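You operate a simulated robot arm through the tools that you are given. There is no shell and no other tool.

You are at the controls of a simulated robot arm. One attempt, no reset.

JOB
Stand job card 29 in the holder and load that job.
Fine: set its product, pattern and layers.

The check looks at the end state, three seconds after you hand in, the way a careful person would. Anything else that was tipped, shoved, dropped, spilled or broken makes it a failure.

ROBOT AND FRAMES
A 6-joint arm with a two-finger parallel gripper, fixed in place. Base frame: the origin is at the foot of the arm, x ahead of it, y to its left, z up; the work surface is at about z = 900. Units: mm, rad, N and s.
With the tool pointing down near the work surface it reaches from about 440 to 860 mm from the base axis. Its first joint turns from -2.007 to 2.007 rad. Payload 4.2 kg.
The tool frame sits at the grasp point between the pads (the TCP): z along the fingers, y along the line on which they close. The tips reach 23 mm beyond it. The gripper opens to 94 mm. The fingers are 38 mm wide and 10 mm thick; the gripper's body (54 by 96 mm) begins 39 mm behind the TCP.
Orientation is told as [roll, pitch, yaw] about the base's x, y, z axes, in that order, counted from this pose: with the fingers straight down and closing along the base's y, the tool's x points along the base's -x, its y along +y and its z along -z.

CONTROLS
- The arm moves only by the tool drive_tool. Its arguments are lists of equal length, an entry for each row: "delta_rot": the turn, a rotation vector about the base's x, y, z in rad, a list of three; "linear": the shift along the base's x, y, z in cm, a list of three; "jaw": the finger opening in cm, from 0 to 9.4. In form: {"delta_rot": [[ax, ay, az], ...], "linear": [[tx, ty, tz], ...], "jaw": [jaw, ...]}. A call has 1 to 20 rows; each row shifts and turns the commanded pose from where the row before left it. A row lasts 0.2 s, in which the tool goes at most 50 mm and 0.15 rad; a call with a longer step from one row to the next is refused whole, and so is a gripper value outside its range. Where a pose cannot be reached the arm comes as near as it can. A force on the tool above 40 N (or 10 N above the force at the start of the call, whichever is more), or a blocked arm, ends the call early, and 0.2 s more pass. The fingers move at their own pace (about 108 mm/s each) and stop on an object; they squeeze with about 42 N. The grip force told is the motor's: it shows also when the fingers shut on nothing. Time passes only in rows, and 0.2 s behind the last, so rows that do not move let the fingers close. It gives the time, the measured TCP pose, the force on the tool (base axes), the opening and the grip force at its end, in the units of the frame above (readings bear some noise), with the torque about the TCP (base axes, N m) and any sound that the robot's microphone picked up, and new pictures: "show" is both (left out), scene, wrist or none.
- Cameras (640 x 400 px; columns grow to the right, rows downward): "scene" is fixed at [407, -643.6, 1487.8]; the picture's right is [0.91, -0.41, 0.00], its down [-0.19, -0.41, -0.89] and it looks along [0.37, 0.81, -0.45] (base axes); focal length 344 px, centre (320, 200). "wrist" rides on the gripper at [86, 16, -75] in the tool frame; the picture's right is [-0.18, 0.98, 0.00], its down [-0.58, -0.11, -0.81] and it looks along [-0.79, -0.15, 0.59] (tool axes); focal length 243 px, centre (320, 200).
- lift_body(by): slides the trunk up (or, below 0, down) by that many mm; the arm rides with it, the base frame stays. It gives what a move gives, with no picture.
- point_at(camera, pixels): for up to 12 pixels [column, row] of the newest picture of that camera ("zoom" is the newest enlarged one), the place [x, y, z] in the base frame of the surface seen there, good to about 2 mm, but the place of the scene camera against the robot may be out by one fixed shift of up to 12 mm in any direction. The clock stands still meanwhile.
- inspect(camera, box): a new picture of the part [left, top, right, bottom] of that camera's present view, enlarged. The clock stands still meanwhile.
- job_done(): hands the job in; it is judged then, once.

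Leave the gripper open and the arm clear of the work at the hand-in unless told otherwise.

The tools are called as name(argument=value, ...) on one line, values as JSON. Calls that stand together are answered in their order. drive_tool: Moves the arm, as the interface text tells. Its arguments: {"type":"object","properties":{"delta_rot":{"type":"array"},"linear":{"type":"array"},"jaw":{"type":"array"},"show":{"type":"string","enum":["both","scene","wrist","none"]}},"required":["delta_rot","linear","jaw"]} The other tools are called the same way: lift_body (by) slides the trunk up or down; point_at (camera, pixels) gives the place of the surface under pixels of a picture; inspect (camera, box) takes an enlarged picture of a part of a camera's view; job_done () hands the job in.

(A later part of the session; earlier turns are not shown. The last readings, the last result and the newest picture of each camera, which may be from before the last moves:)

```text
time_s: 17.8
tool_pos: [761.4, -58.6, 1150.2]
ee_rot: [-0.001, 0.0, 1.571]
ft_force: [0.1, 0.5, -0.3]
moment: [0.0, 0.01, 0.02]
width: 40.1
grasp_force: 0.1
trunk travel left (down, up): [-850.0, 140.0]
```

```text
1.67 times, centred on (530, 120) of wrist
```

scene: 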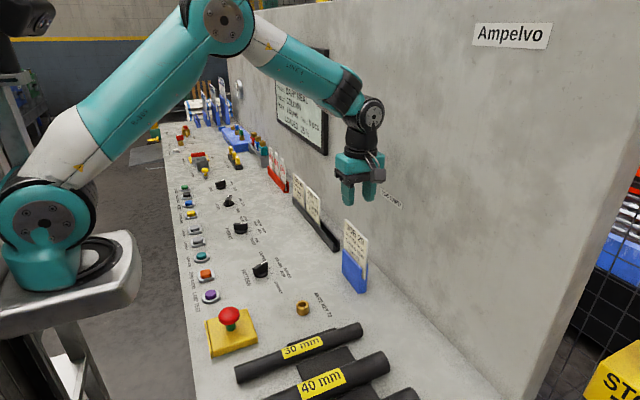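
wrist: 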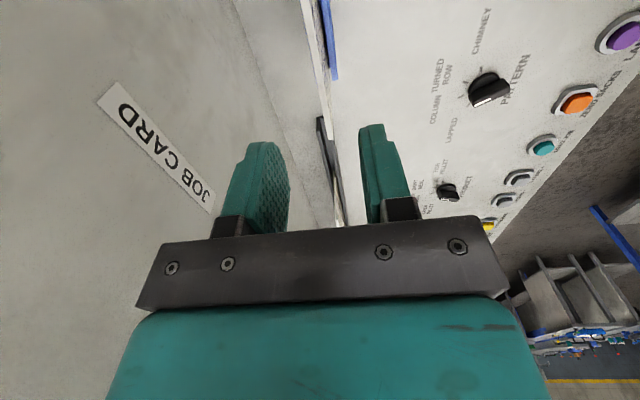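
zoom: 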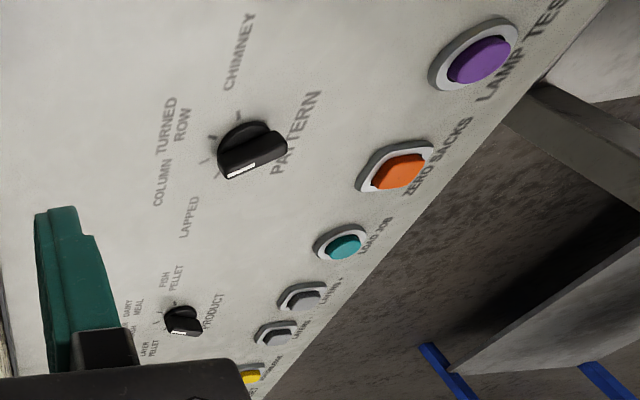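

Card 29 stands well in the holder. Next come the knobs. I'll turn yaw back to 0 and go to around (480, 85, 1090) to see the pattern knob from close by.

drive_tool(delta_rot=[[0, 0, -0.1428], [0, 0, -0.1428], [0, 0, -0.1428], [0, 0, -0.1428], [0, 0, -0.1428], [0, 0, -0.1428], [0, 0, -0.1428], [0, 0, -0.1428], [0, 0, -0.1428], [0, 0, -0.1428], [0, 0, -0.1428], [0, 0, 0]], linear=[[-2.55, 1.31, 0], [-2.55, 1.31, -0.6], [-2.55, 1.31, -0.6], [-2.55, 1.31, -0.6], [-2.55, 1.31, -0.6], [-2.55, 1.31, -0.6], [-2.55, 1.31, -0.6], [-2.55, 1.31, -0.6], [-2.55, 1.31, -0.6], [-2.55, 1.31, -0.6], [-2.55, 1.31, -0.6], [0, 0, 0]], jaw=[4, 4, 4, 4, 4, 4, 4, 4, 4, 4, 4, 4])

inspect(camera="wrist", box=[160, 0, 480, 200])

```text
time_s: 20.4
tool_pos: [481.0, 85.7, 1089.7]
ee_rot: [0.001, -0.001, -0.002]
ft_force: [-0.4, 0.2, 0.2]
moment: [0.02, 0.02, 0.04]
width: 39.9
grasp_force: 0.1
trunk travel left (down, up): [-850.0, 140.0]
```

scene: 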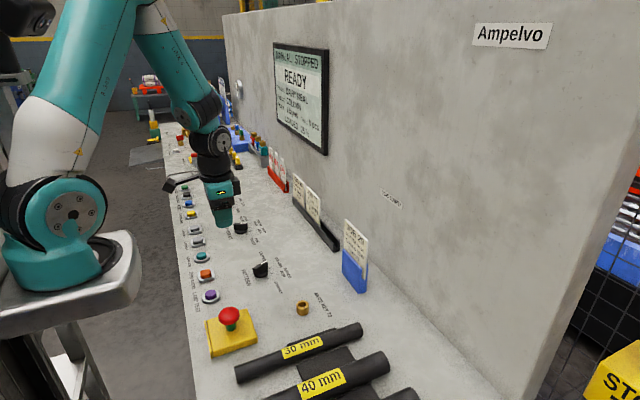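
wrist: 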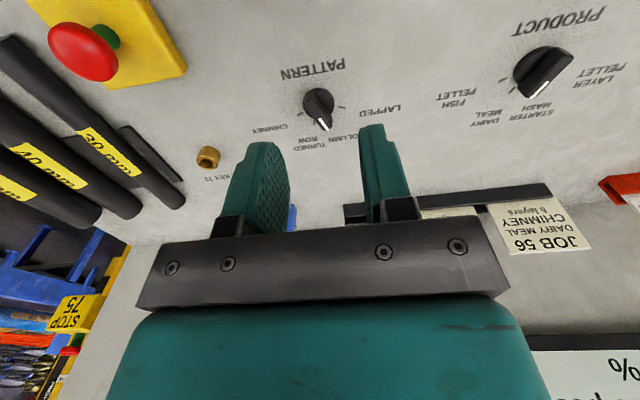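

```text
2.00 times, centred on (320, 100) of wrist
```

zoom: 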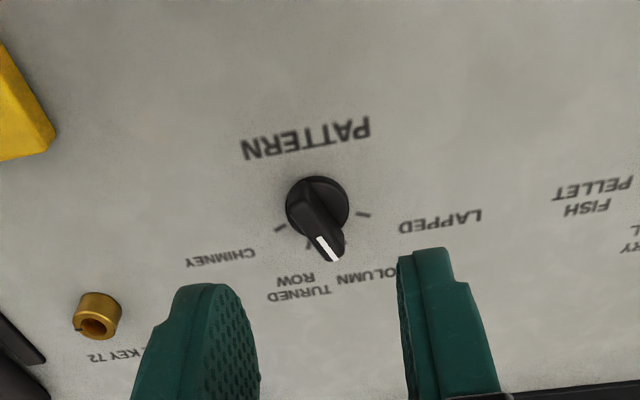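

I see the pattern knob at wrist (317,107), with its white mark pointing to COLUMN. The ticks run LAPPED, COLUMN, TURNED ROW, CHIMNEY from +y to -y. I'll zoom in for accurate angles.

inspect(camera="wrist", box=[280, 75, 360, 145])

```text
5.71 times, centred on (320, 110) of wrist
```

zoom: 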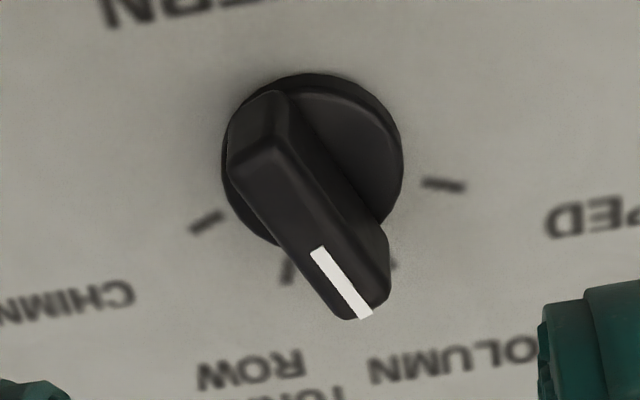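

point_at(camera="zoom", pixels=[[320, 252], [364, 314], [255, 150], [290, 165], [375, 270], [330, 305], [240, 160], [445, 186], [205, 223], [287, 270], [393, 266], [330, 85]])

point_at(camera="zoom", pixels=[[425, 182], [465, 188], [220, 215], [192, 231], [290, 258], [285, 282], [394, 266], [270, 130], [300, 200], [225, 160], [400, 170], [315, 75]])

```text
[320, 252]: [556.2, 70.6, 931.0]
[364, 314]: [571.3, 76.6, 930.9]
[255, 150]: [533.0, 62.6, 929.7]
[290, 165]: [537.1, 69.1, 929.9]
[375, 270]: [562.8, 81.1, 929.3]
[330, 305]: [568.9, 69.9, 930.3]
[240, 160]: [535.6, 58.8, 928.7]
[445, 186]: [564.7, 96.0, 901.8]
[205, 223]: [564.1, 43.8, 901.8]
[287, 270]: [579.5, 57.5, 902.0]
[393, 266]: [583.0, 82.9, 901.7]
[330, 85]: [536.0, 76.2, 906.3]
```

```text
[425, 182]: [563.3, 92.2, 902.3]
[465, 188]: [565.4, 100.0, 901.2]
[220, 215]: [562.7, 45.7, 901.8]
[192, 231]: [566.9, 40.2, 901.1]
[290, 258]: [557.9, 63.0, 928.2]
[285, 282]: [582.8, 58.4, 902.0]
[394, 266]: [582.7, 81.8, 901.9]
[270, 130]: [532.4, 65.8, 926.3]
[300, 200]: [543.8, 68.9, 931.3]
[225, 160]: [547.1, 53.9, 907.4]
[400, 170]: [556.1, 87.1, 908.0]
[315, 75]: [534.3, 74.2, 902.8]
```

The pattern knob's details:
- **Centre:** about (553, 70).
- **Bar:** 40 mm long and about 10 mm wide, top at z≈930, with the base disc top at z≈907.
- **Pointer:** at about +22°, while TURNED ROW is at about -22.5°.

I'll line the fingers up with the bar at yaw +0.385 and hover above it.

drive_tool(delta_rot=[[0, 0, 0.1283], [0, 0, 0.1283], [0, 0, 0.1284], [0, 0, 0]], linear=[[2.43, -0.52, -3.0], [2.43, -0.52, -3.0], [2.43, -0.52, -3.0], [0, 0, 0]], jaw=[4, 3, 3, 3])

```text
time_s: 21.4
tool_pos: [552.4, 70.8, 1000.6]
ee_rot: [0.0, -0.001, 0.386]
ft_force: [-0.3, 0.0, 0.0]
moment: [0.01, 0.01, 0.02]
width: 30.0
grasp_force: 0.0
trunk travel left (down, up): [-850.0, 140.0]
```

scene: 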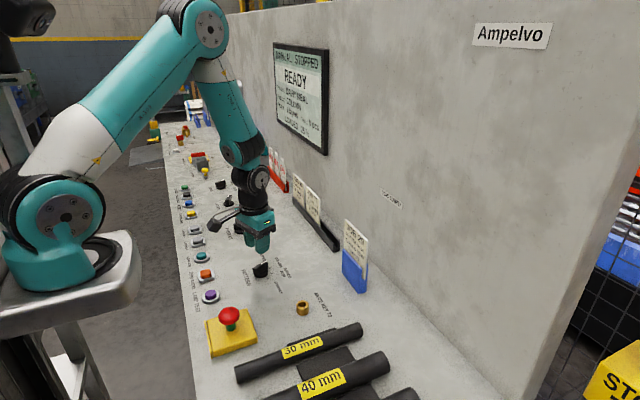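
wrist: 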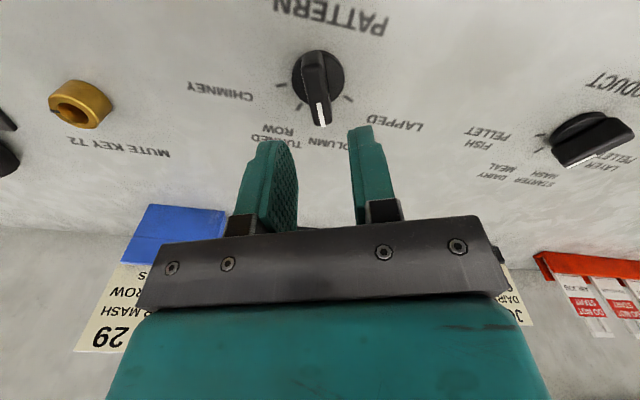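

The fingers line up with the bar. I'll re-measure the knob from this closer view before descending.

inspect(camera="wrist", box=[270, 30, 370, 150])

```text
3.33 times, centred on (320, 90) of wrist
```

zoom: 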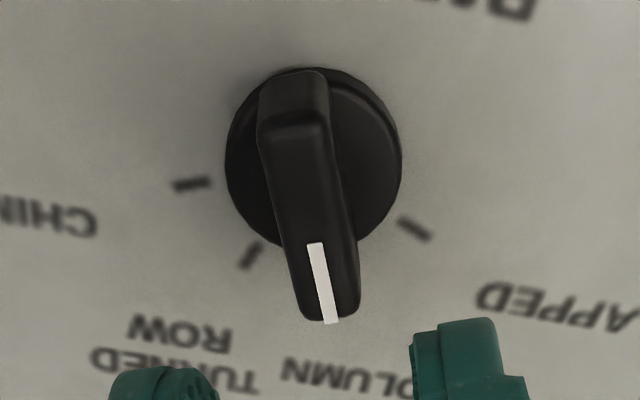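

point_at(camera="zoom", pixels=[[315, 246], [331, 320], [262, 130], [327, 130], [295, 130], [300, 200], [285, 230], [345, 220], [228, 170], [400, 165], [305, 310], [355, 305]])

```text
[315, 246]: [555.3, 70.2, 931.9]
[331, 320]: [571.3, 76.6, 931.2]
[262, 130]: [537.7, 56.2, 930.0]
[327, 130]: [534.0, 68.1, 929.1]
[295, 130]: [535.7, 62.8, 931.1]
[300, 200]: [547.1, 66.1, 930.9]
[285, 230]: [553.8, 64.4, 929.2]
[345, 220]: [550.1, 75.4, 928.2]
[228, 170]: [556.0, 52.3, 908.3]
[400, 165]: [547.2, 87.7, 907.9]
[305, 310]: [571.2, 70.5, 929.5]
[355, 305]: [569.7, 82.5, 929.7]
```

The knob centre is confirmed at about (552.5, 70) with the bar at 21°, matching the tool. I'll descend to TCP z≈935, tips at 912, just above the disc.

drive_tool(delta_rot=[[0, 0, 0], [0, 0, 0], [0, 0, 0], [0, 0, 0]], linear=[[0, 0, -2.5], [0, 0, -2.5], [0, 0, -1.5], [0, 0, 0]], jaw=[3, 3, 3, 3])

```text
time_s: 22.4
tool_pos: [551.2, 71.2, 934.5]
ee_rot: [0.0, 0.0, 0.384]
ft_force: [-0.1, 0.1, 0.1]
moment: [-0.01, -0.01, -0.04]
width: 29.8
grasp_force: 0.1
trunk travel left (down, up): [-850.0, 140.0]
```

scene: 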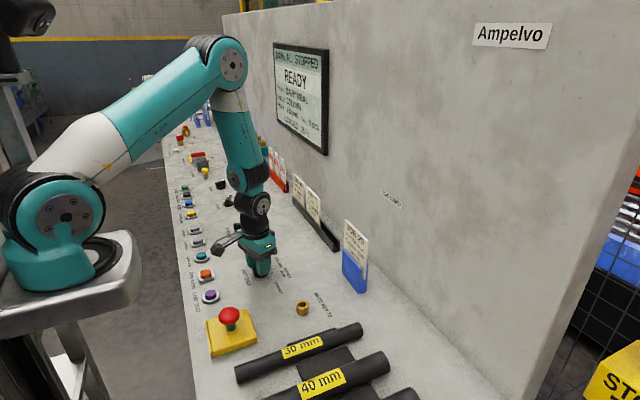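
wrist: 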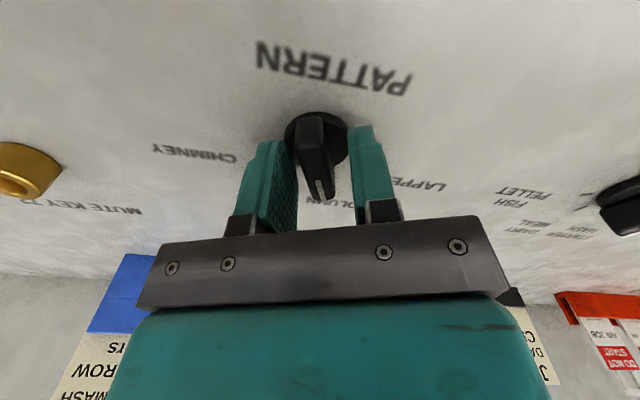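

The bar is between the fingers. I'll close on it.

drive_tool(delta_rot=[[0, 0, 0], [0, 0, 0], [0, 0, 0], [0, 0, 0]], linear=[[0, 0, 0], [0, 0, 0], [0, 0, 0], [0, 0, 0]], jaw=[2.0, 1.0, 0.8, 0.8], show="wrist")

```text
time_s: 23.4
tool_pos: [553.1, 68.7, 935.0]
ee_rot: [-0.002, 0.0, 0.382]
ft_force: [8.2, -16.7, 1.5]
moment: [-0.28, 0.02, -0.03]
width: 13.6
grasp_force: 45.0
trunk travel left (down, up): [-850.0, 140.0]
```

wrist: 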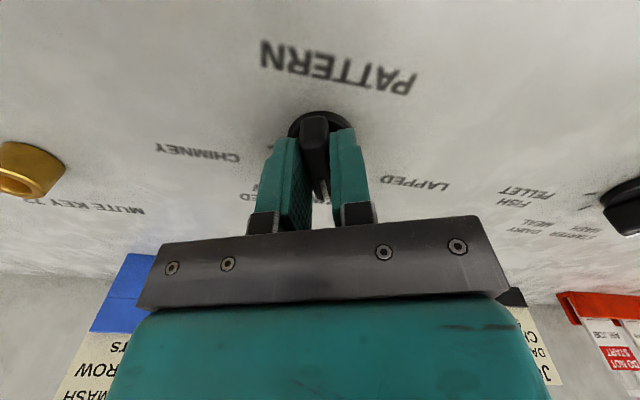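

The bar is gripped at 13.6 mm. There is an 18 N side load, so the TCP is about 1 mm off centre. I'll shift about 1 mm toward -y to relieve it.

drive_tool(delta_rot=[[0, 0, 0], [0, 0, 0]], linear=[[0.04, -0.09, 0], [0, 0, 0]], jaw=[0.8, 0.8], show="none")

```text
time_s: 24.0
tool_pos: [553.1, 68.8, 935.0]
ee_rot: [0.0, -0.002, 0.386]
ft_force: [5.3, -12.8, 1.8]
moment: [-0.21, -0.41, -0.03]
width: 13.7
grasp_force: 45.2
trunk travel left (down, up): [-850.0, 140.0]
```

The load dropped by about 5 N per mm, so I'll shift another 2 mm the same way.

drive_tool(delta_rot=[[0, 0, 0], [0, 0, 0]], linear=[[0.06, -0.18, 0], [0, 0, 0]], jaw=[0.8, 0.8], show="none")

```text
time_s: 24.6
tool_pos: [552.7, 68.5, 934.5]
ee_rot: [0.004, 0.001, 0.386]
ft_force: [-0.5, 0.7, 0.3]
moment: [0.03, -0.39, -0.02]
width: 13.9
grasp_force: 45.0
trunk travel left (down, up): [-850.0, 140.0]
```

The load is gone. Now I'll turn the knob clockwise by 0.785 rad (45°) toward TURNED ROW.

drive_tool(delta_rot=[[0, 0, -0.1], [0, 0, -0.1], [0, 0, -0.1], [0, 0, -0.1], [0, 0, -0.1], [0, 0, -0.1], [0, 0, -0.1], [0, 0, -0.085], [0, 0, 0]], linear=[[0, 0, 0], [0, 0, 0], [0, 0, 0], [0, 0, 0], [0, 0, 0], [0, 0, 0], [0, 0, 0], [0, 0, 0], [0, 0, 0]], jaw=[0.8, 0.8, 0.8, 0.8, 0.8, 0.8, 0.8, 0.8, 0.8])

inspect(camera="scene", box=[265, 40, 335, 155])

```text
time_s: 26.6
tool_pos: [553.1, 70.9, 934.2]
ee_rot: [0.006, 0.006, -0.4]
ft_force: [-8.8, 33.3, -11.6]
moment: [-0.25, -0.55, 0.05]
width: 13.8
grasp_force: 44.9
trunk travel left (down, up): [-850.0, 140.0]
```

scene: 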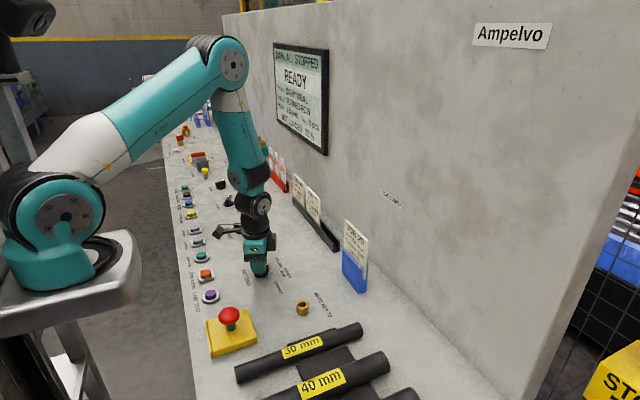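
wrist: 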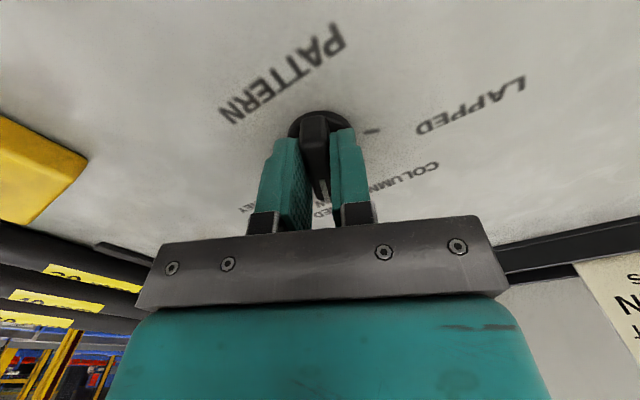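

```text
3.48 times, centred on (300, 98) of scene
```

zoom: 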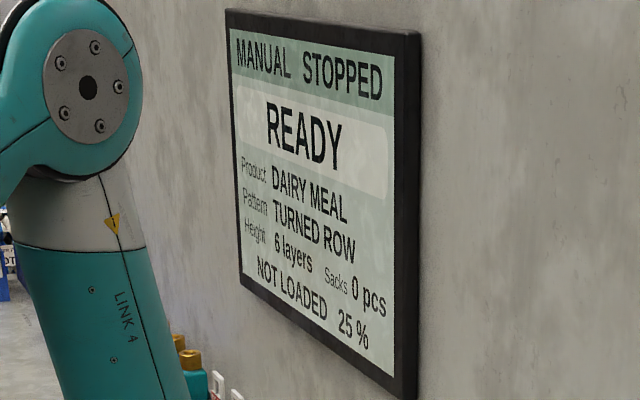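

The screen now shows TURNED ROW and NOT LOADED, so the pattern knob is set. There is a 33 N side load, so I'll relieve it by shifting about 2.5 mm before opening.

drive_tool(delta_rot=[[0, 0, 0], [0, 0, 0], [0, 0, 0]], linear=[[-0.03, 0.12, 0.02], [-0.03, 0.12, 0.02], [0, 0, 0]], jaw=[0.8, 0.8, 0.8], show="none")

```text
time_s: 27.4
tool_pos: [553.0, 71.0, 934.7]
ee_rot: [-0.001, 0.003, -0.401]
ft_force: [-0.8, 17.4, -20.4]
moment: [0.7, 1.06, 0.02]
width: 14.0
grasp_force: 45.3
trunk travel left (down, up): [-850.0, 140.0]
```

drive_tool(delta_rot=[[0, 0, 0], [0, 0, 0], [0, 0, 0]], linear=[[0, 0.1, -0.06], [0, 0.1, -0.04], [0, 0, 0]], jaw=[0.8, 0.8, 0.8], show="none")

```text
time_s: 28.2
tool_pos: [552.6, 71.9, 935.3]
ee_rot: [-0.001, -0.001, -0.403]
ft_force: [-3.1, -1.7, 3.9]
moment: [0.65, 1.35, -0.03]
width: 13.9
grasp_force: 45.4
trunk travel left (down, up): [-850.0, 140.0]
```

The load is nearly gone. I'll open the jaw to 30 mm and then rise 65 mm.

drive_tool(delta_rot=[[0, 0, 0], [0, 0, 0], [0, 0, 0], [0, 0, 0], [0, 0, 0], [0, 0, 0]], linear=[[0, 0, 0], [0, 0, 0], [0, 0, 1.5], [0, 0, 2.5], [0, 0, 3.0], [0, 0, 0]], jaw=[2.0, 3.0, 3.0, 3.0, 3.0, 3.0])

inspect(camera="scene", box=[265, 40, 335, 155])

inspect(camera="wrist", box=[240, 0, 400, 160])

```text
time_s: 29.6
tool_pos: [553.1, 73.7, 1004.2]
ee_rot: [0.001, 0.0, -0.403]
ft_force: [-0.7, 0.4, 0.4]
moment: [0.0, 0.02, -0.01]
width: 30.2
grasp_force: 0.0
trunk travel left (down, up): [-850.0, 140.0]
```

scene: 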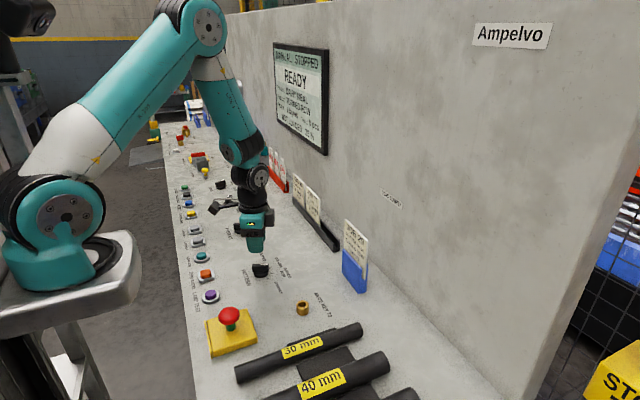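
wrist: 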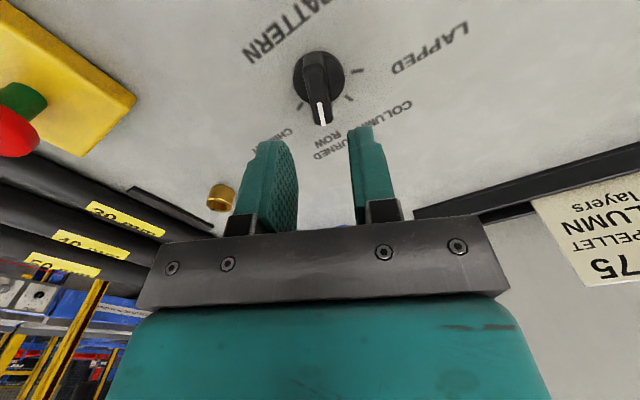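

```text
3.48 times, centred on (300, 98) of scene
```

zoom: 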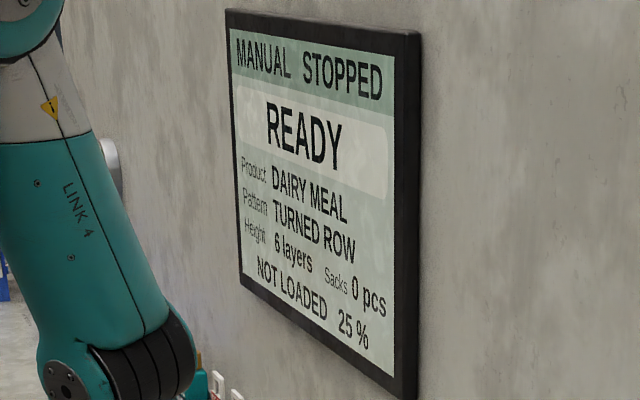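

```text
2.50 times, centred on (320, 80) of wrist
```

zoom: 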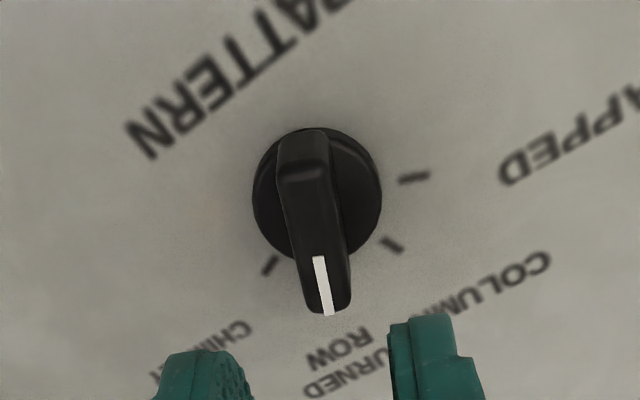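

The pattern is set. Next I'll move over to the product knob near (553, 292), keeping yaw at -0.40, which should match its DAIRY MEAL position.

drive_tool(delta_rot=[[0, 0, 0], [0, 0, 0], [0, 0, 0], [0, 0, 0], [0, 0, 0], [0, 0, 0]], linear=[[0, 4.4, 0], [0, 4.4, 0], [0, 4.4, 0], [0, 4.4, 0], [0, 4.3, 0], [0, 0, 0]], jaw=[3, 3, 3, 3, 3, 3])

inspect(camera="wrist", box=[260, 20, 380, 150])

```text
time_s: 31.0
tool_pos: [554.1, 291.1, 1003.5]
ee_rot: [0.001, 0.0, -0.4]
ft_force: [-0.5, -0.5, -0.2]
moment: [-0.03, 0.0, 0.0]
width: 29.9
grasp_force: 0.1
trunk travel left (down, up): [-850.0, 140.0]
```

scene: 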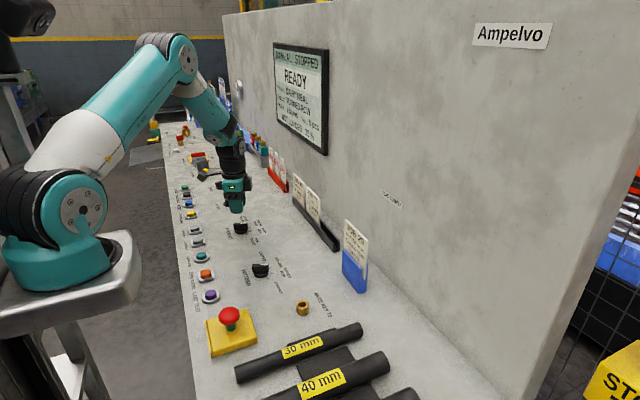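
wrist: 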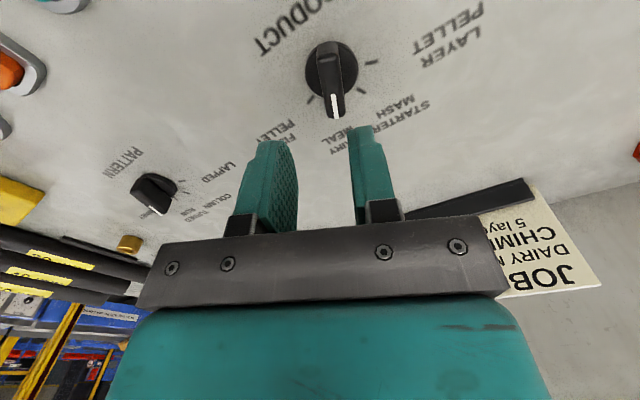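

```text
3.08 times, centred on (320, 85) of wrist
```

zoom: 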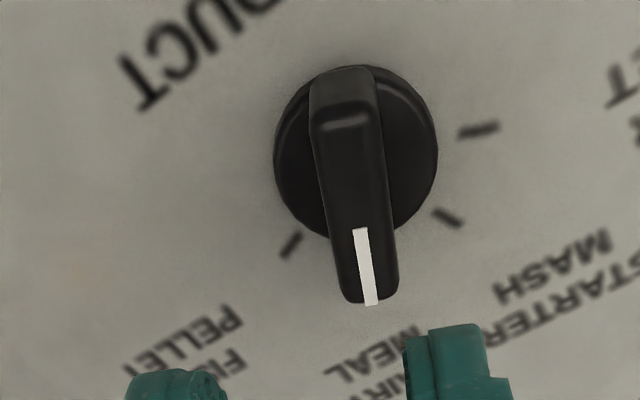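

point_at(camera="zoom", pixels=[[360, 232], [371, 300], [345, 125], [350, 180], [330, 200], [388, 190], [276, 150], [436, 155], [292, 246], [448, 218], [480, 130], [345, 240]])

```text
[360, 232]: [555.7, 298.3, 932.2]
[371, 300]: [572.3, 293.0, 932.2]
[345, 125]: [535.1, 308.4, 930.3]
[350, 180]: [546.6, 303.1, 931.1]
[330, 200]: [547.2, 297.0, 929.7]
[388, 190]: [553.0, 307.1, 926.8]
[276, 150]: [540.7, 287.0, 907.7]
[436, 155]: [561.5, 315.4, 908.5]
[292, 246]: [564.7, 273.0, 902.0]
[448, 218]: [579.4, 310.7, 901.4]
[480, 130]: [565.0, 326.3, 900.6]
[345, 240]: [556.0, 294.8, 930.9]
```

The product knob's centre is at about (553.5, 300.3) and its bar is at -22.5°, matching the tool yaw. I'll shift y by +9.2 mm and descend to TCP z≈935.

drive_tool(delta_rot=[[0, 0, 0], [0, 0, 0], [0, 0, 0], [0, 0, 0], [0, 0, 0], [0, 0, 0]], linear=[[0, 0.92, 0], [0, 0, -2.0], [0, 0, -2.0], [0, 0, -2.0], [0, 0, -0.9], [0, 0, 0]], jaw=[3, 3, 3, 3, 3, 3])

```text
time_s: 32.4
tool_pos: [553.0, 300.3, 935.5]
ee_rot: [0.001, 0.0, -0.401]
ft_force: [-0.9, 0.4, 0.8]
moment: [0.02, -0.02, 0.01]
width: 29.8
grasp_force: 0.1
trunk travel left (down, up): [-850.0, 140.0]
```

scene: 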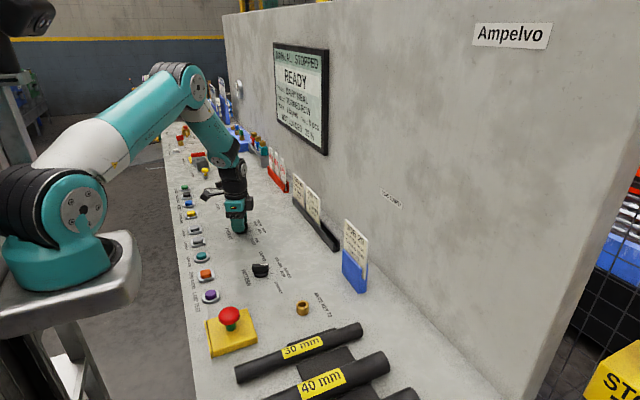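
wrist: 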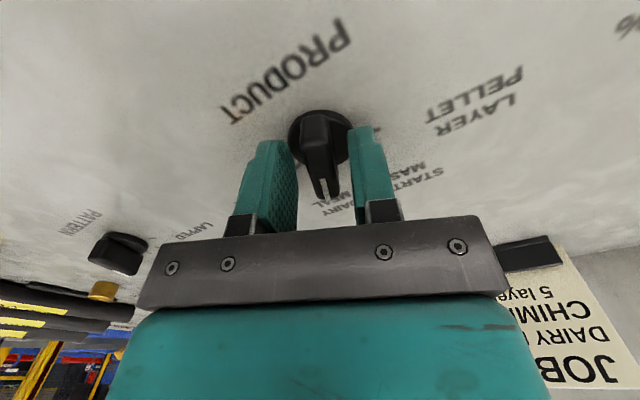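

The bar is between the fingers. I'll close on it and read the side load.

drive_tool(delta_rot=[[0, 0, 0], [0, 0, 0], [0, 0, 0], [0, 0, 0]], linear=[[0, 0, 0], [0, 0, 0], [0, 0, 0], [0, 0, 0]], jaw=[2.0, 1.0, 0.8, 0.8], show="none")

```text
time_s: 33.4
tool_pos: [552.9, 301.1, 935.2]
ee_rot: [0.002, 0.001, -0.4]
ft_force: [1.2, 3.7, -2.6]
moment: [0.04, 0.04, -0.02]
width: 13.5
grasp_force: 45.3
trunk travel left (down, up): [-850.0, 140.0]
```

The side load is only about 4 N. I'll turn the knob counter-clockwise by 0.785 rad toward STARTER MASH, with a slight -y drift, since the last turn showed the axis about 3.5 mm ahead of the TCP.

drive_tool(delta_rot=[[0, 0, 0.1], [0, 0, 0.1], [0, 0, 0.1], [0, 0, 0.1], [0, 0, 0.1], [0, 0, 0.1], [0, 0, 0.1], [0, 0, 0.085], [0, 0, 0]], linear=[[0, -0.034, 0], [0, -0.034, 0], [0, -0.034, 0], [0, -0.034, 0], [0, -0.034, 0], [0, -0.034, 0], [0, -0.034, 0], [0, -0.034, 0], [0, 0, 0]], jaw=[0.8, 0.8, 0.8, 0.8, 0.8, 0.8, 0.8, 0.8, 0.8])

inspect(camera="scene", box=[265, 40, 335, 155])

```text
time_s: 35.4
tool_pos: [552.8, 299.6, 935.3]
ee_rot: [0.002, 0.001, 0.386]
ft_force: [2.1, 14.6, -4.5]
moment: [-0.08, 0.57, 0.04]
width: 13.7
grasp_force: 45.1
trunk travel left (down, up): [-850.0, 140.0]
```

scene: 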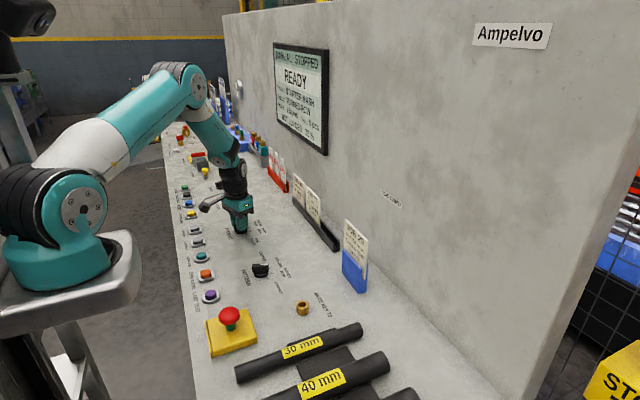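
wrist: 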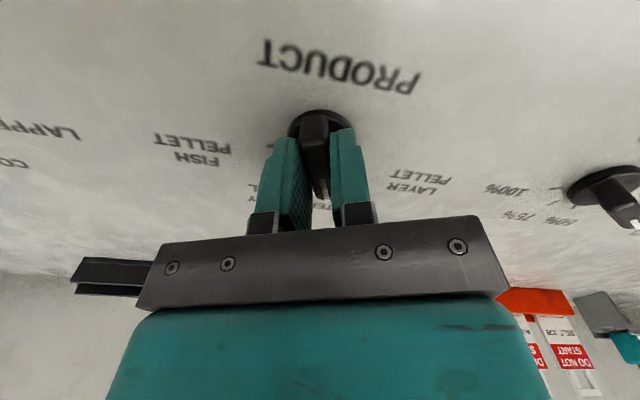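

```text
3.48 times, centred on (300, 98) of scene
```

zoom: 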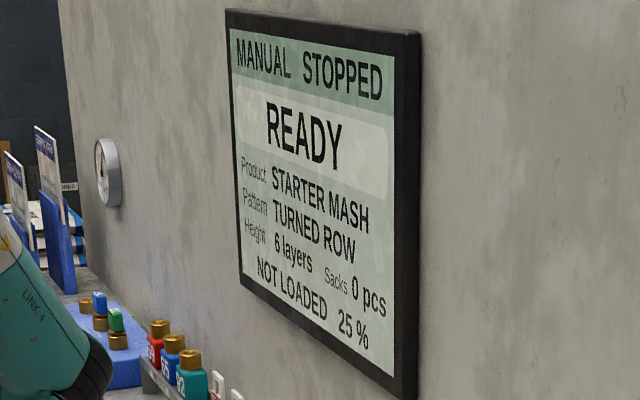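

The screen shows STARTER MASH. I'll relieve the 15 N side load with +1.7 mm in y, open, and rise.

drive_tool(delta_rot=[[0, 0, 0], [0, 0, 0], [0, 0, 0], [0, 0, 0], [0, 0, 0], [0, 0, 0], [0, 0, 0], [0, 0, 0]], linear=[[0, 0.17, -0.05], [0, 0, 0], [0, 0, 0], [0, 0, 0], [0, 0, 1.5], [0, 0, 2.5], [0, 0, 3.0], [0, 0, 0]], jaw=[0.8, 0.8, 2.0, 3.0, 3.0, 3.0, 3.0, 3.0])

inspect(camera="scene", box=[265, 40, 335, 155])

inspect(camera="wrist", box=[240, 0, 400, 160])

```text
time_s: 37.2
tool_pos: [553.0, 300.9, 1004.6]
ee_rot: [-0.001, 0.0, 0.384]
ft_force: [-0.8, 0.1, 0.2]
moment: [-0.01, 0.02, -0.03]
width: 30.1
grasp_force: 0.0
trunk travel left (down, up): [-850.0, 140.0]
```

scene: 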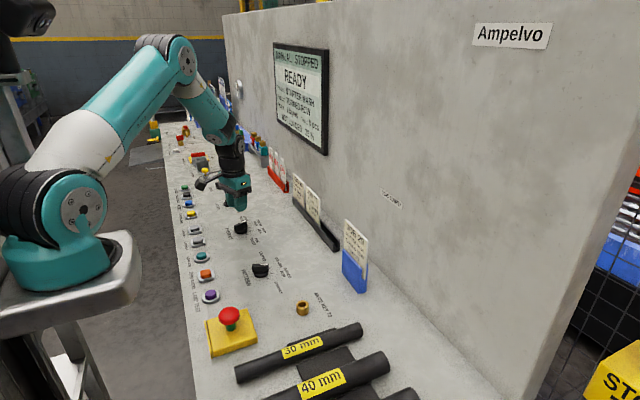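
wrist: 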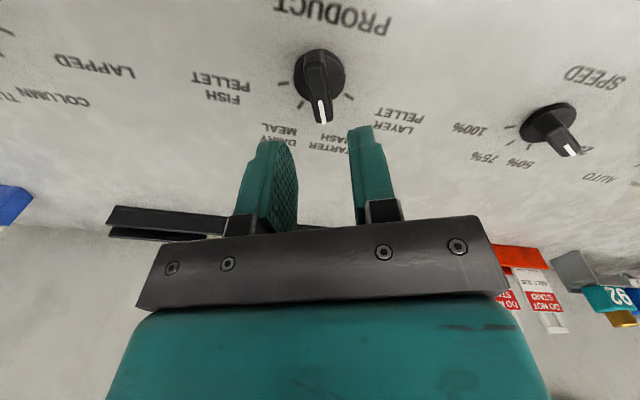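

```text
3.48 times, centred on (300, 98) of scene
```

zoom: 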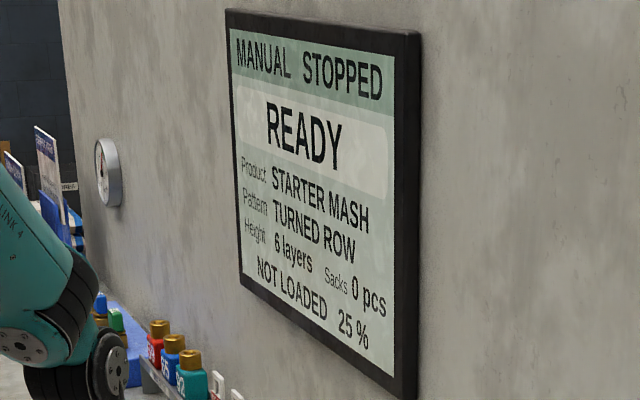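

```text
2.50 times, centred on (320, 80) of wrist
```

zoom: 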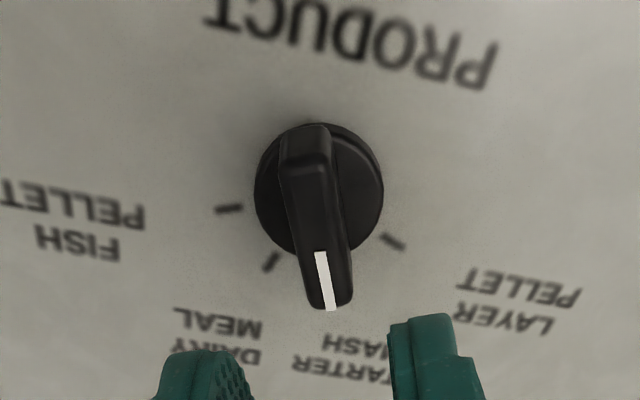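

The product and pattern are both right. Now the layers. I'll turn to yaw 1.57 and back off to around (500, 130, 1050) for a good wrist view of the button row and its labels.

drive_tool(delta_rot=[[0, 0, 0.148], [0, 0, 0.148], [0, 0, 0.148], [0, 0, 0.148], [0, 0, 0.148], [0, 0, 0.148], [0, 0, 0.148], [0, 0, 0.148], [0, 0, 0]], linear=[[-0.66, -2.14, 0.58], [-0.66, -2.14, 0.58], [-0.66, -2.14, 0.58], [-0.66, -2.14, 0.58], [-0.66, -2.14, 0.58], [-0.66, -2.14, 0.58], [-0.66, -2.14, 0.58], [-0.66, -2.14, 0.58], [0, 0, 0]], jaw=[2, 1, 0, 0, 0, 0, 0, 0, 0])

inspect(camera="wrist", box=[330, 20, 530, 200])

```text
time_s: 39.2
tool_pos: [501.0, 128.3, 1049.3]
ee_rot: [-0.001, -0.001, 1.571]
ft_force: [0.0, 0.0, -0.8]
moment: [-0.03, -0.01, -0.02]
width: 0.0
grasp_force: 41.9
trunk travel left (down, up): [-850.0, 140.0]
```

scene: 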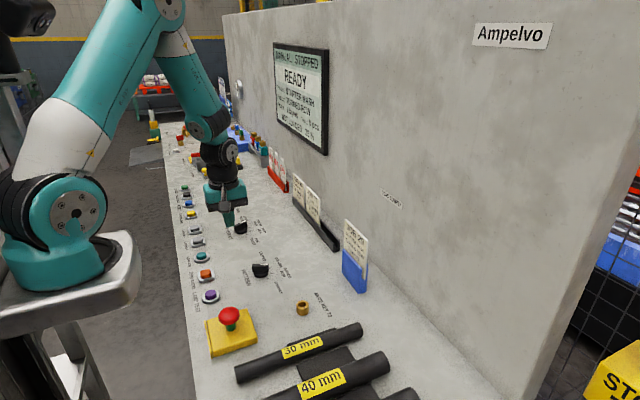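
wrist: 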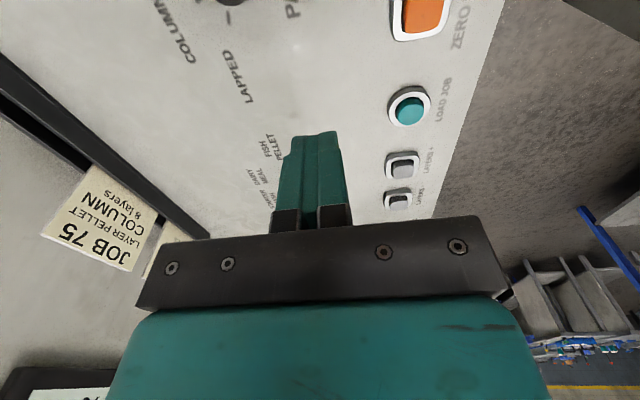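

```text
2.22 times, centred on (430, 110) of wrist
```

zoom: 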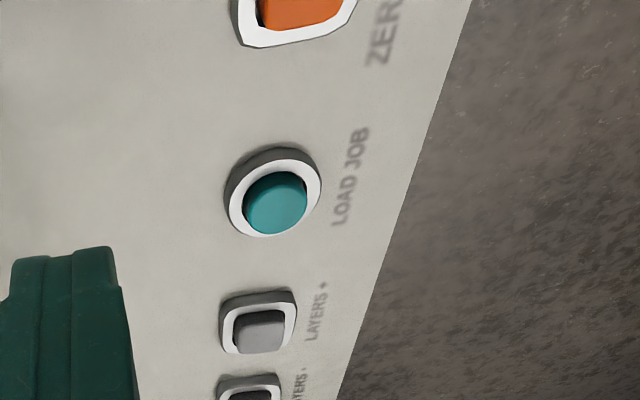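

I see LAYERS + at wrist (402,165) and LOAD JOB, the teal button, at (408,108). I'll measure the caps and bezels.

point_at(camera="zoom", pixels=[[275, 203], [255, 195], [295, 195], [275, 182], [272, 228], [232, 215], [260, 332], [240, 328], [282, 328], [260, 318], [258, 348], [226, 345]])

point_at(camera="wrist", pixels=[[408, 108], [403, 167], [403, 172], [400, 200], [430, 160], [420, 195], [390, 165], [417, 165]])

inspect(camera="wrist", box=[375, 80, 455, 220])

```text
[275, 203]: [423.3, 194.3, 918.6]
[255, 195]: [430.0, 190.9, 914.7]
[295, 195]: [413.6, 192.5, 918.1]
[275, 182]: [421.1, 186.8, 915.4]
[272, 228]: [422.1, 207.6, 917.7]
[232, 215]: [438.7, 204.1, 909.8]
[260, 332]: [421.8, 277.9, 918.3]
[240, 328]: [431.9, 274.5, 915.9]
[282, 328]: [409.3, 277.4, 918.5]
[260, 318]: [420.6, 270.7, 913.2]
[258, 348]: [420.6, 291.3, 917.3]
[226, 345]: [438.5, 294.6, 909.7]
```

```text
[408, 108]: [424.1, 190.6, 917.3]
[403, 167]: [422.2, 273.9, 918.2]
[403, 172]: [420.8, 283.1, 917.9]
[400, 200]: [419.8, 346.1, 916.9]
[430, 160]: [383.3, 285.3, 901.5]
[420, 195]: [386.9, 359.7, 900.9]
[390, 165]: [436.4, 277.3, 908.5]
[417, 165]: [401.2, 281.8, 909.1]
```

```text
2.86 times, centred on (415, 150) of wrist
```

zoom: 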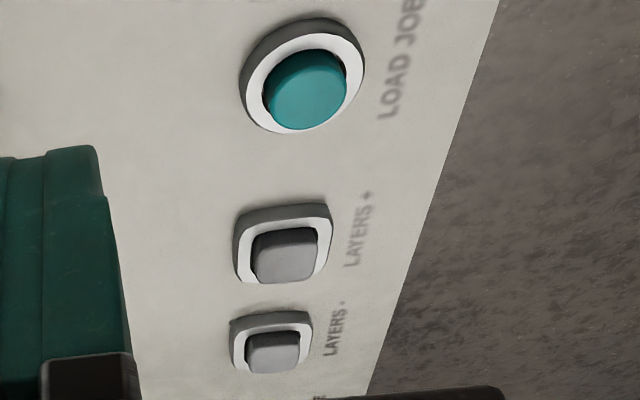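

LAYERS + cap centre is at about (420.5, 280.5), top z≈918. LOAD JOB is at about (421, 197.5). With the fingers closed, I'll hover over LAYERS + at TCP z≈965.

drive_tool(delta_rot=[[0, 0, 0], [0, 0, 0], [0, 0, 0], [0, 0, 0], [0, 0, 0], [0, 0, 0], [0, 0, 0]], linear=[[-2.0, 3.0, 0], [-2.0, 3.0, 0], [-2.0, 3.0, -1.5], [-2.0, 3.0, -2.0], [0, 3.13, -2.0], [0, 0, -3.0], [0, 0, 0]], jaw=[0, 0, 0, 0, 0, 0, 0])

inspect(camera="wrist", box=[220, 60, 420, 230])

inspect(camera="scene", box=[160, 180, 260, 270])

```text
time_s: 40.8
tool_pos: [420.6, 281.5, 967.0]
ee_rot: [0.002, -0.001, 1.569]
ft_force: [0.0, -1.0, 0.0]
moment: [0.01, 0.03, 0.01]
width: 0.2
grasp_force: 42.4
trunk travel left (down, up): [-850.0, 140.0]
```

scene: 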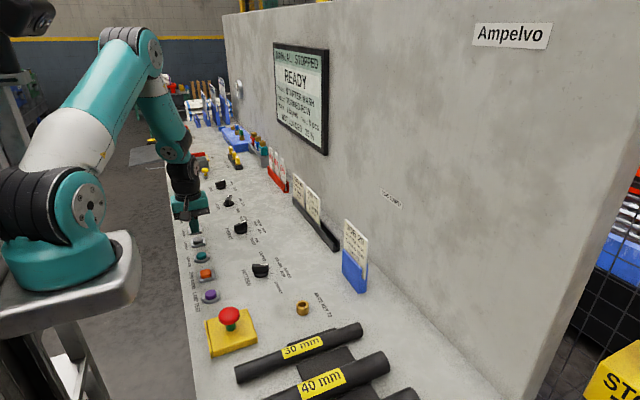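
wrist: 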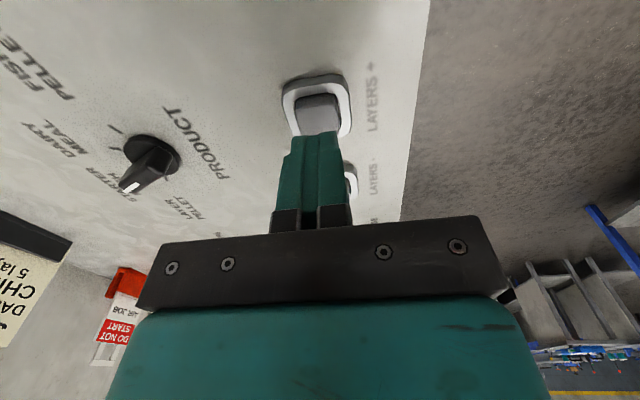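

```text
2.35 times, centred on (320, 145) of wrist
```

zoom: 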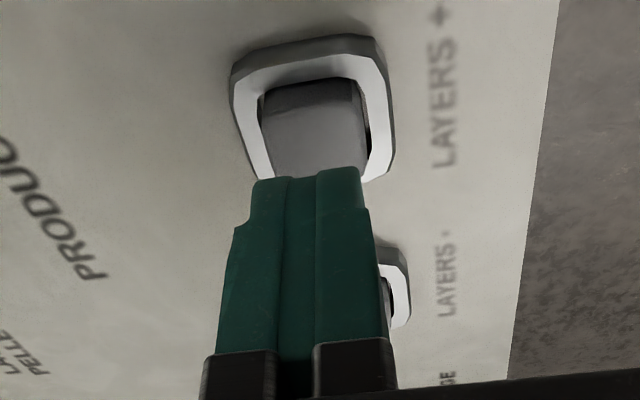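

```text
4.44 times, centred on (210, 225) of scene
```

zoom: 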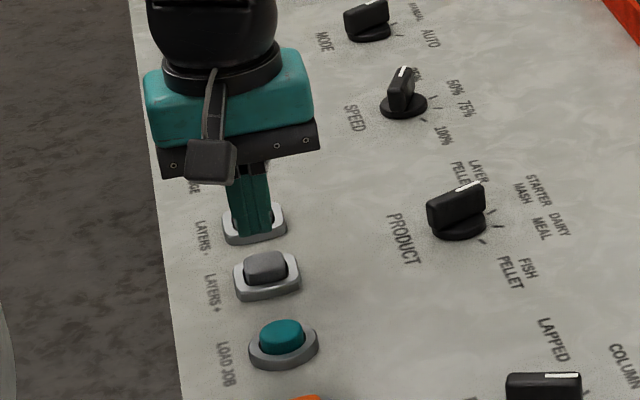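

I'll check the cap position from this closer view before pressing.

point_at(camera="wrist", pixels=[[317, 110], [302, 105], [333, 105], [317, 100], [317, 125], [300, 120], [336, 120], [290, 100], [346, 95], [316, 95]])

```text
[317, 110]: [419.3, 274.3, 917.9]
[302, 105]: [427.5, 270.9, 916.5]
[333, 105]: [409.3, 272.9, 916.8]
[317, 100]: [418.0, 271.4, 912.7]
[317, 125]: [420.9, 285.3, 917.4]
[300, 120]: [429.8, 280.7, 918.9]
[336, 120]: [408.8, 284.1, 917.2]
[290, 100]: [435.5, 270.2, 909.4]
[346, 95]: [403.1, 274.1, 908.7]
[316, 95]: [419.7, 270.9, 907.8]
```

The cap spans x 409 to 430 and y 271 to 291, and the TCP is centred on it. I'll press about 4 mm down and come back up in one go.

drive_tool(delta_rot=[[0, 0, 0], [0, 0, 0], [0, 0, 0], [0, 0, 0], [0, 0, 0], [0, 0, 0], [0, 0, 0]], linear=[[0, 0, -1.6], [0, 0, -0.8], [0, 0, -0.3], [0, 0, -0.3], [0, 0, 0.6], [0, 0, 2.4], [0, 0, 0]], jaw=[0, 0, 0, 0, 0, 0, 0])

inspect(camera="scene", box=[265, 40, 335, 155])

```text
time_s: 42.4
tool_pos: [420.7, 279.0, 967.1]
ee_rot: [0.001, 0.0, 1.568]
ft_force: [-0.3, -0.5, -0.5]
moment: [0.0, 0.0, 0.03]
width: 0.0
grasp_force: 41.6
trunk travel left (down, up): [-850.0, 140.0]
```

scene: 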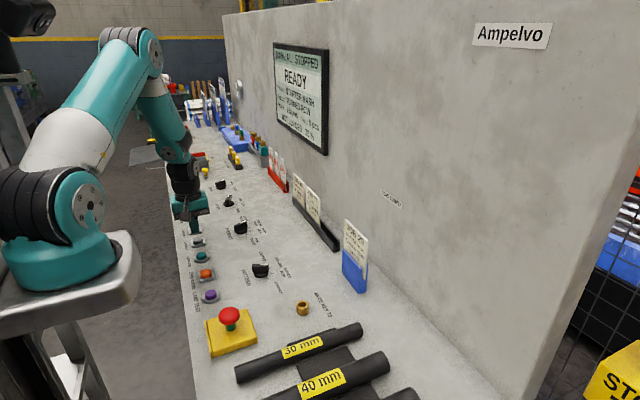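
wrist: 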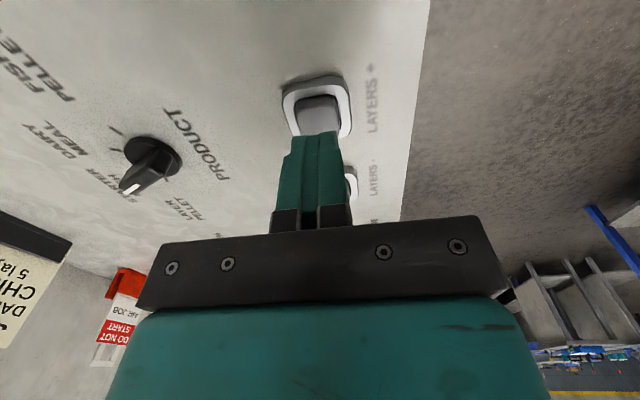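

```text
3.48 times, centred on (300, 98) of scene
```

zoom: 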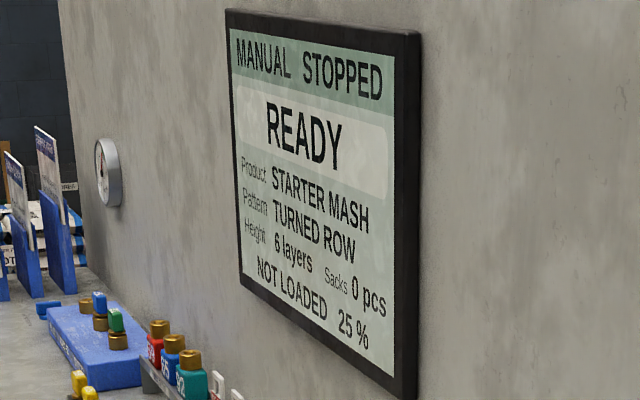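

It still shows 6 layers, so the press was too shallow or brief. I'll press again and stop at the bottom to read depth and force.

drive_tool(delta_rot=[[0, 0, 0], [0, 0, 0], [0, 0, 0], [0, 0, 0], [0, 0, 0]], linear=[[0, 0, -1.6], [0, 0, -0.8], [0, 0, -0.3], [0, 0, -0.3], [0, 0, 0]], jaw=[0, 0, 0, 0, 0])

inspect(camera="scene", box=[265, 40, 335, 155])

```text
time_s: 43.6
tool_pos: [420.5, 279.6, 936.4]
ee_rot: [0.0, -0.001, 1.569]
ft_force: [-0.6, 0.7, 0.7]
moment: [0.02, 0.0, 0.02]
width: 0.2
grasp_force: 42.0
trunk travel left (down, up): [-850.0, 140.0]
```

scene: 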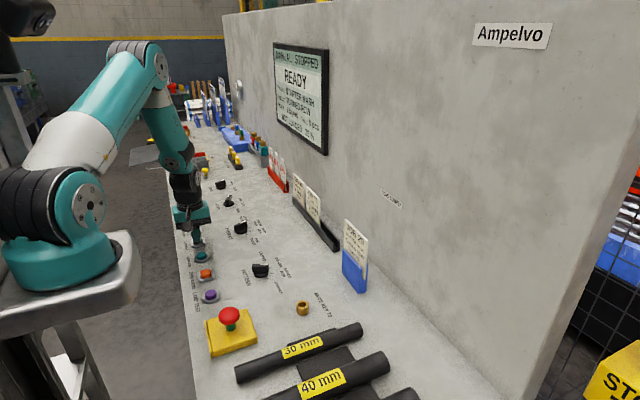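
wrist: 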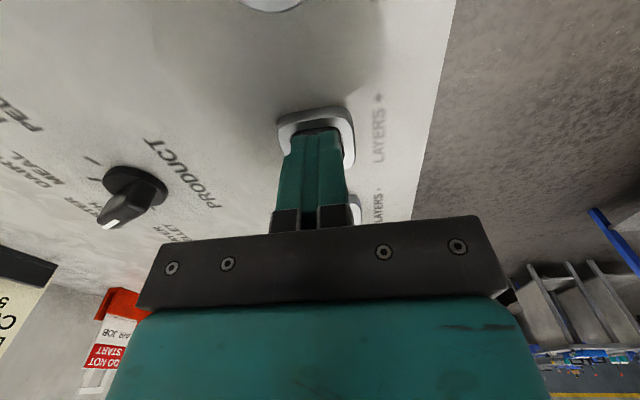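

```text
3.48 times, centred on (300, 98) of scene
```

zoom: 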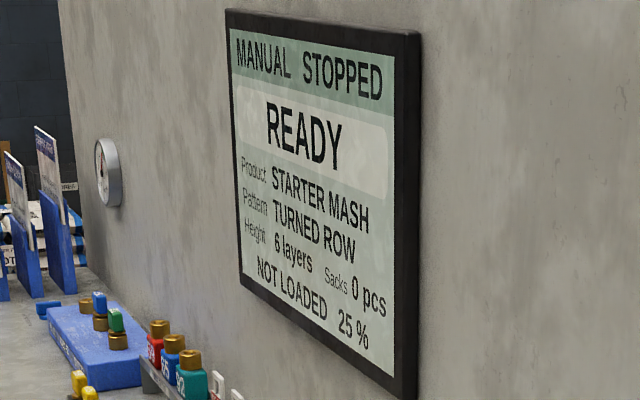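

There's no force yet at TCP z=936. I'll continue down 1 mm at a time until I feel the button.

drive_tool(delta_rot=[[0, 0, 0], [0, 0, 0]], linear=[[0, 0, -0.1], [0, 0, 0]], jaw=[0, 0], show="scene")

inspect(camera="wrist", box=[250, 80, 390, 220])

inspect(camera="scene", box=[170, 200, 230, 260])

```text
time_s: 44.2
tool_pos: [420.8, 281.3, 935.8]
ee_rot: [0.001, -0.001, 1.569]
ft_force: [-1.0, 0.8, 2.0]
moment: [0.01, 0.04, -0.01]
width: 0.0
grasp_force: 42.5
trunk travel left (down, up): [-850.0, 140.0]
heard: click
```

scene: 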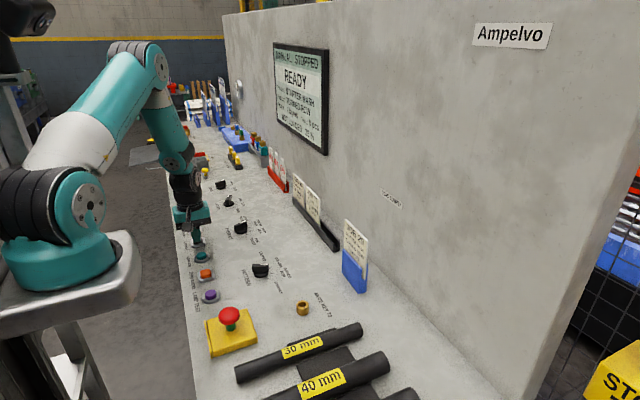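

```text
2.86 times, centred on (320, 150) of wrist
```

zoom: 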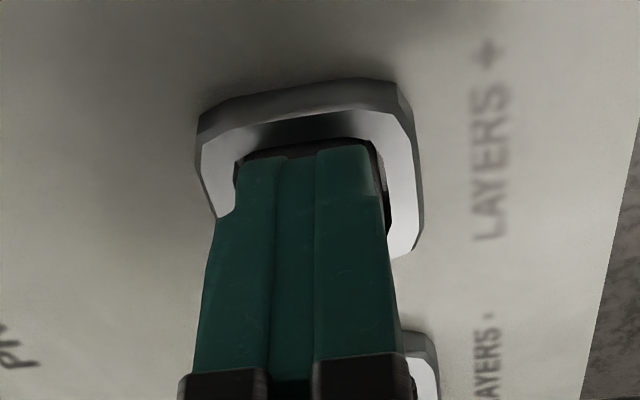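

```text
6.67 times, centred on (200, 230) of scene
```

zoom: 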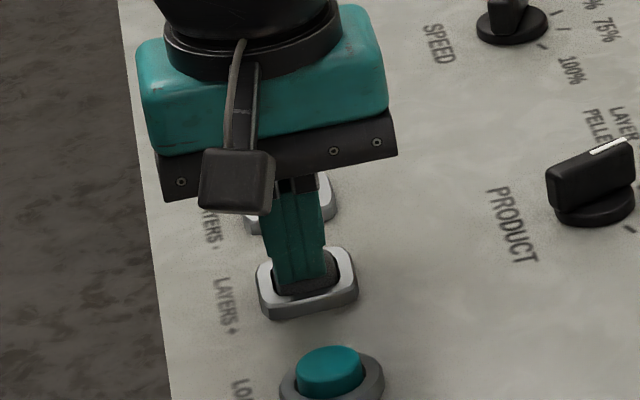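

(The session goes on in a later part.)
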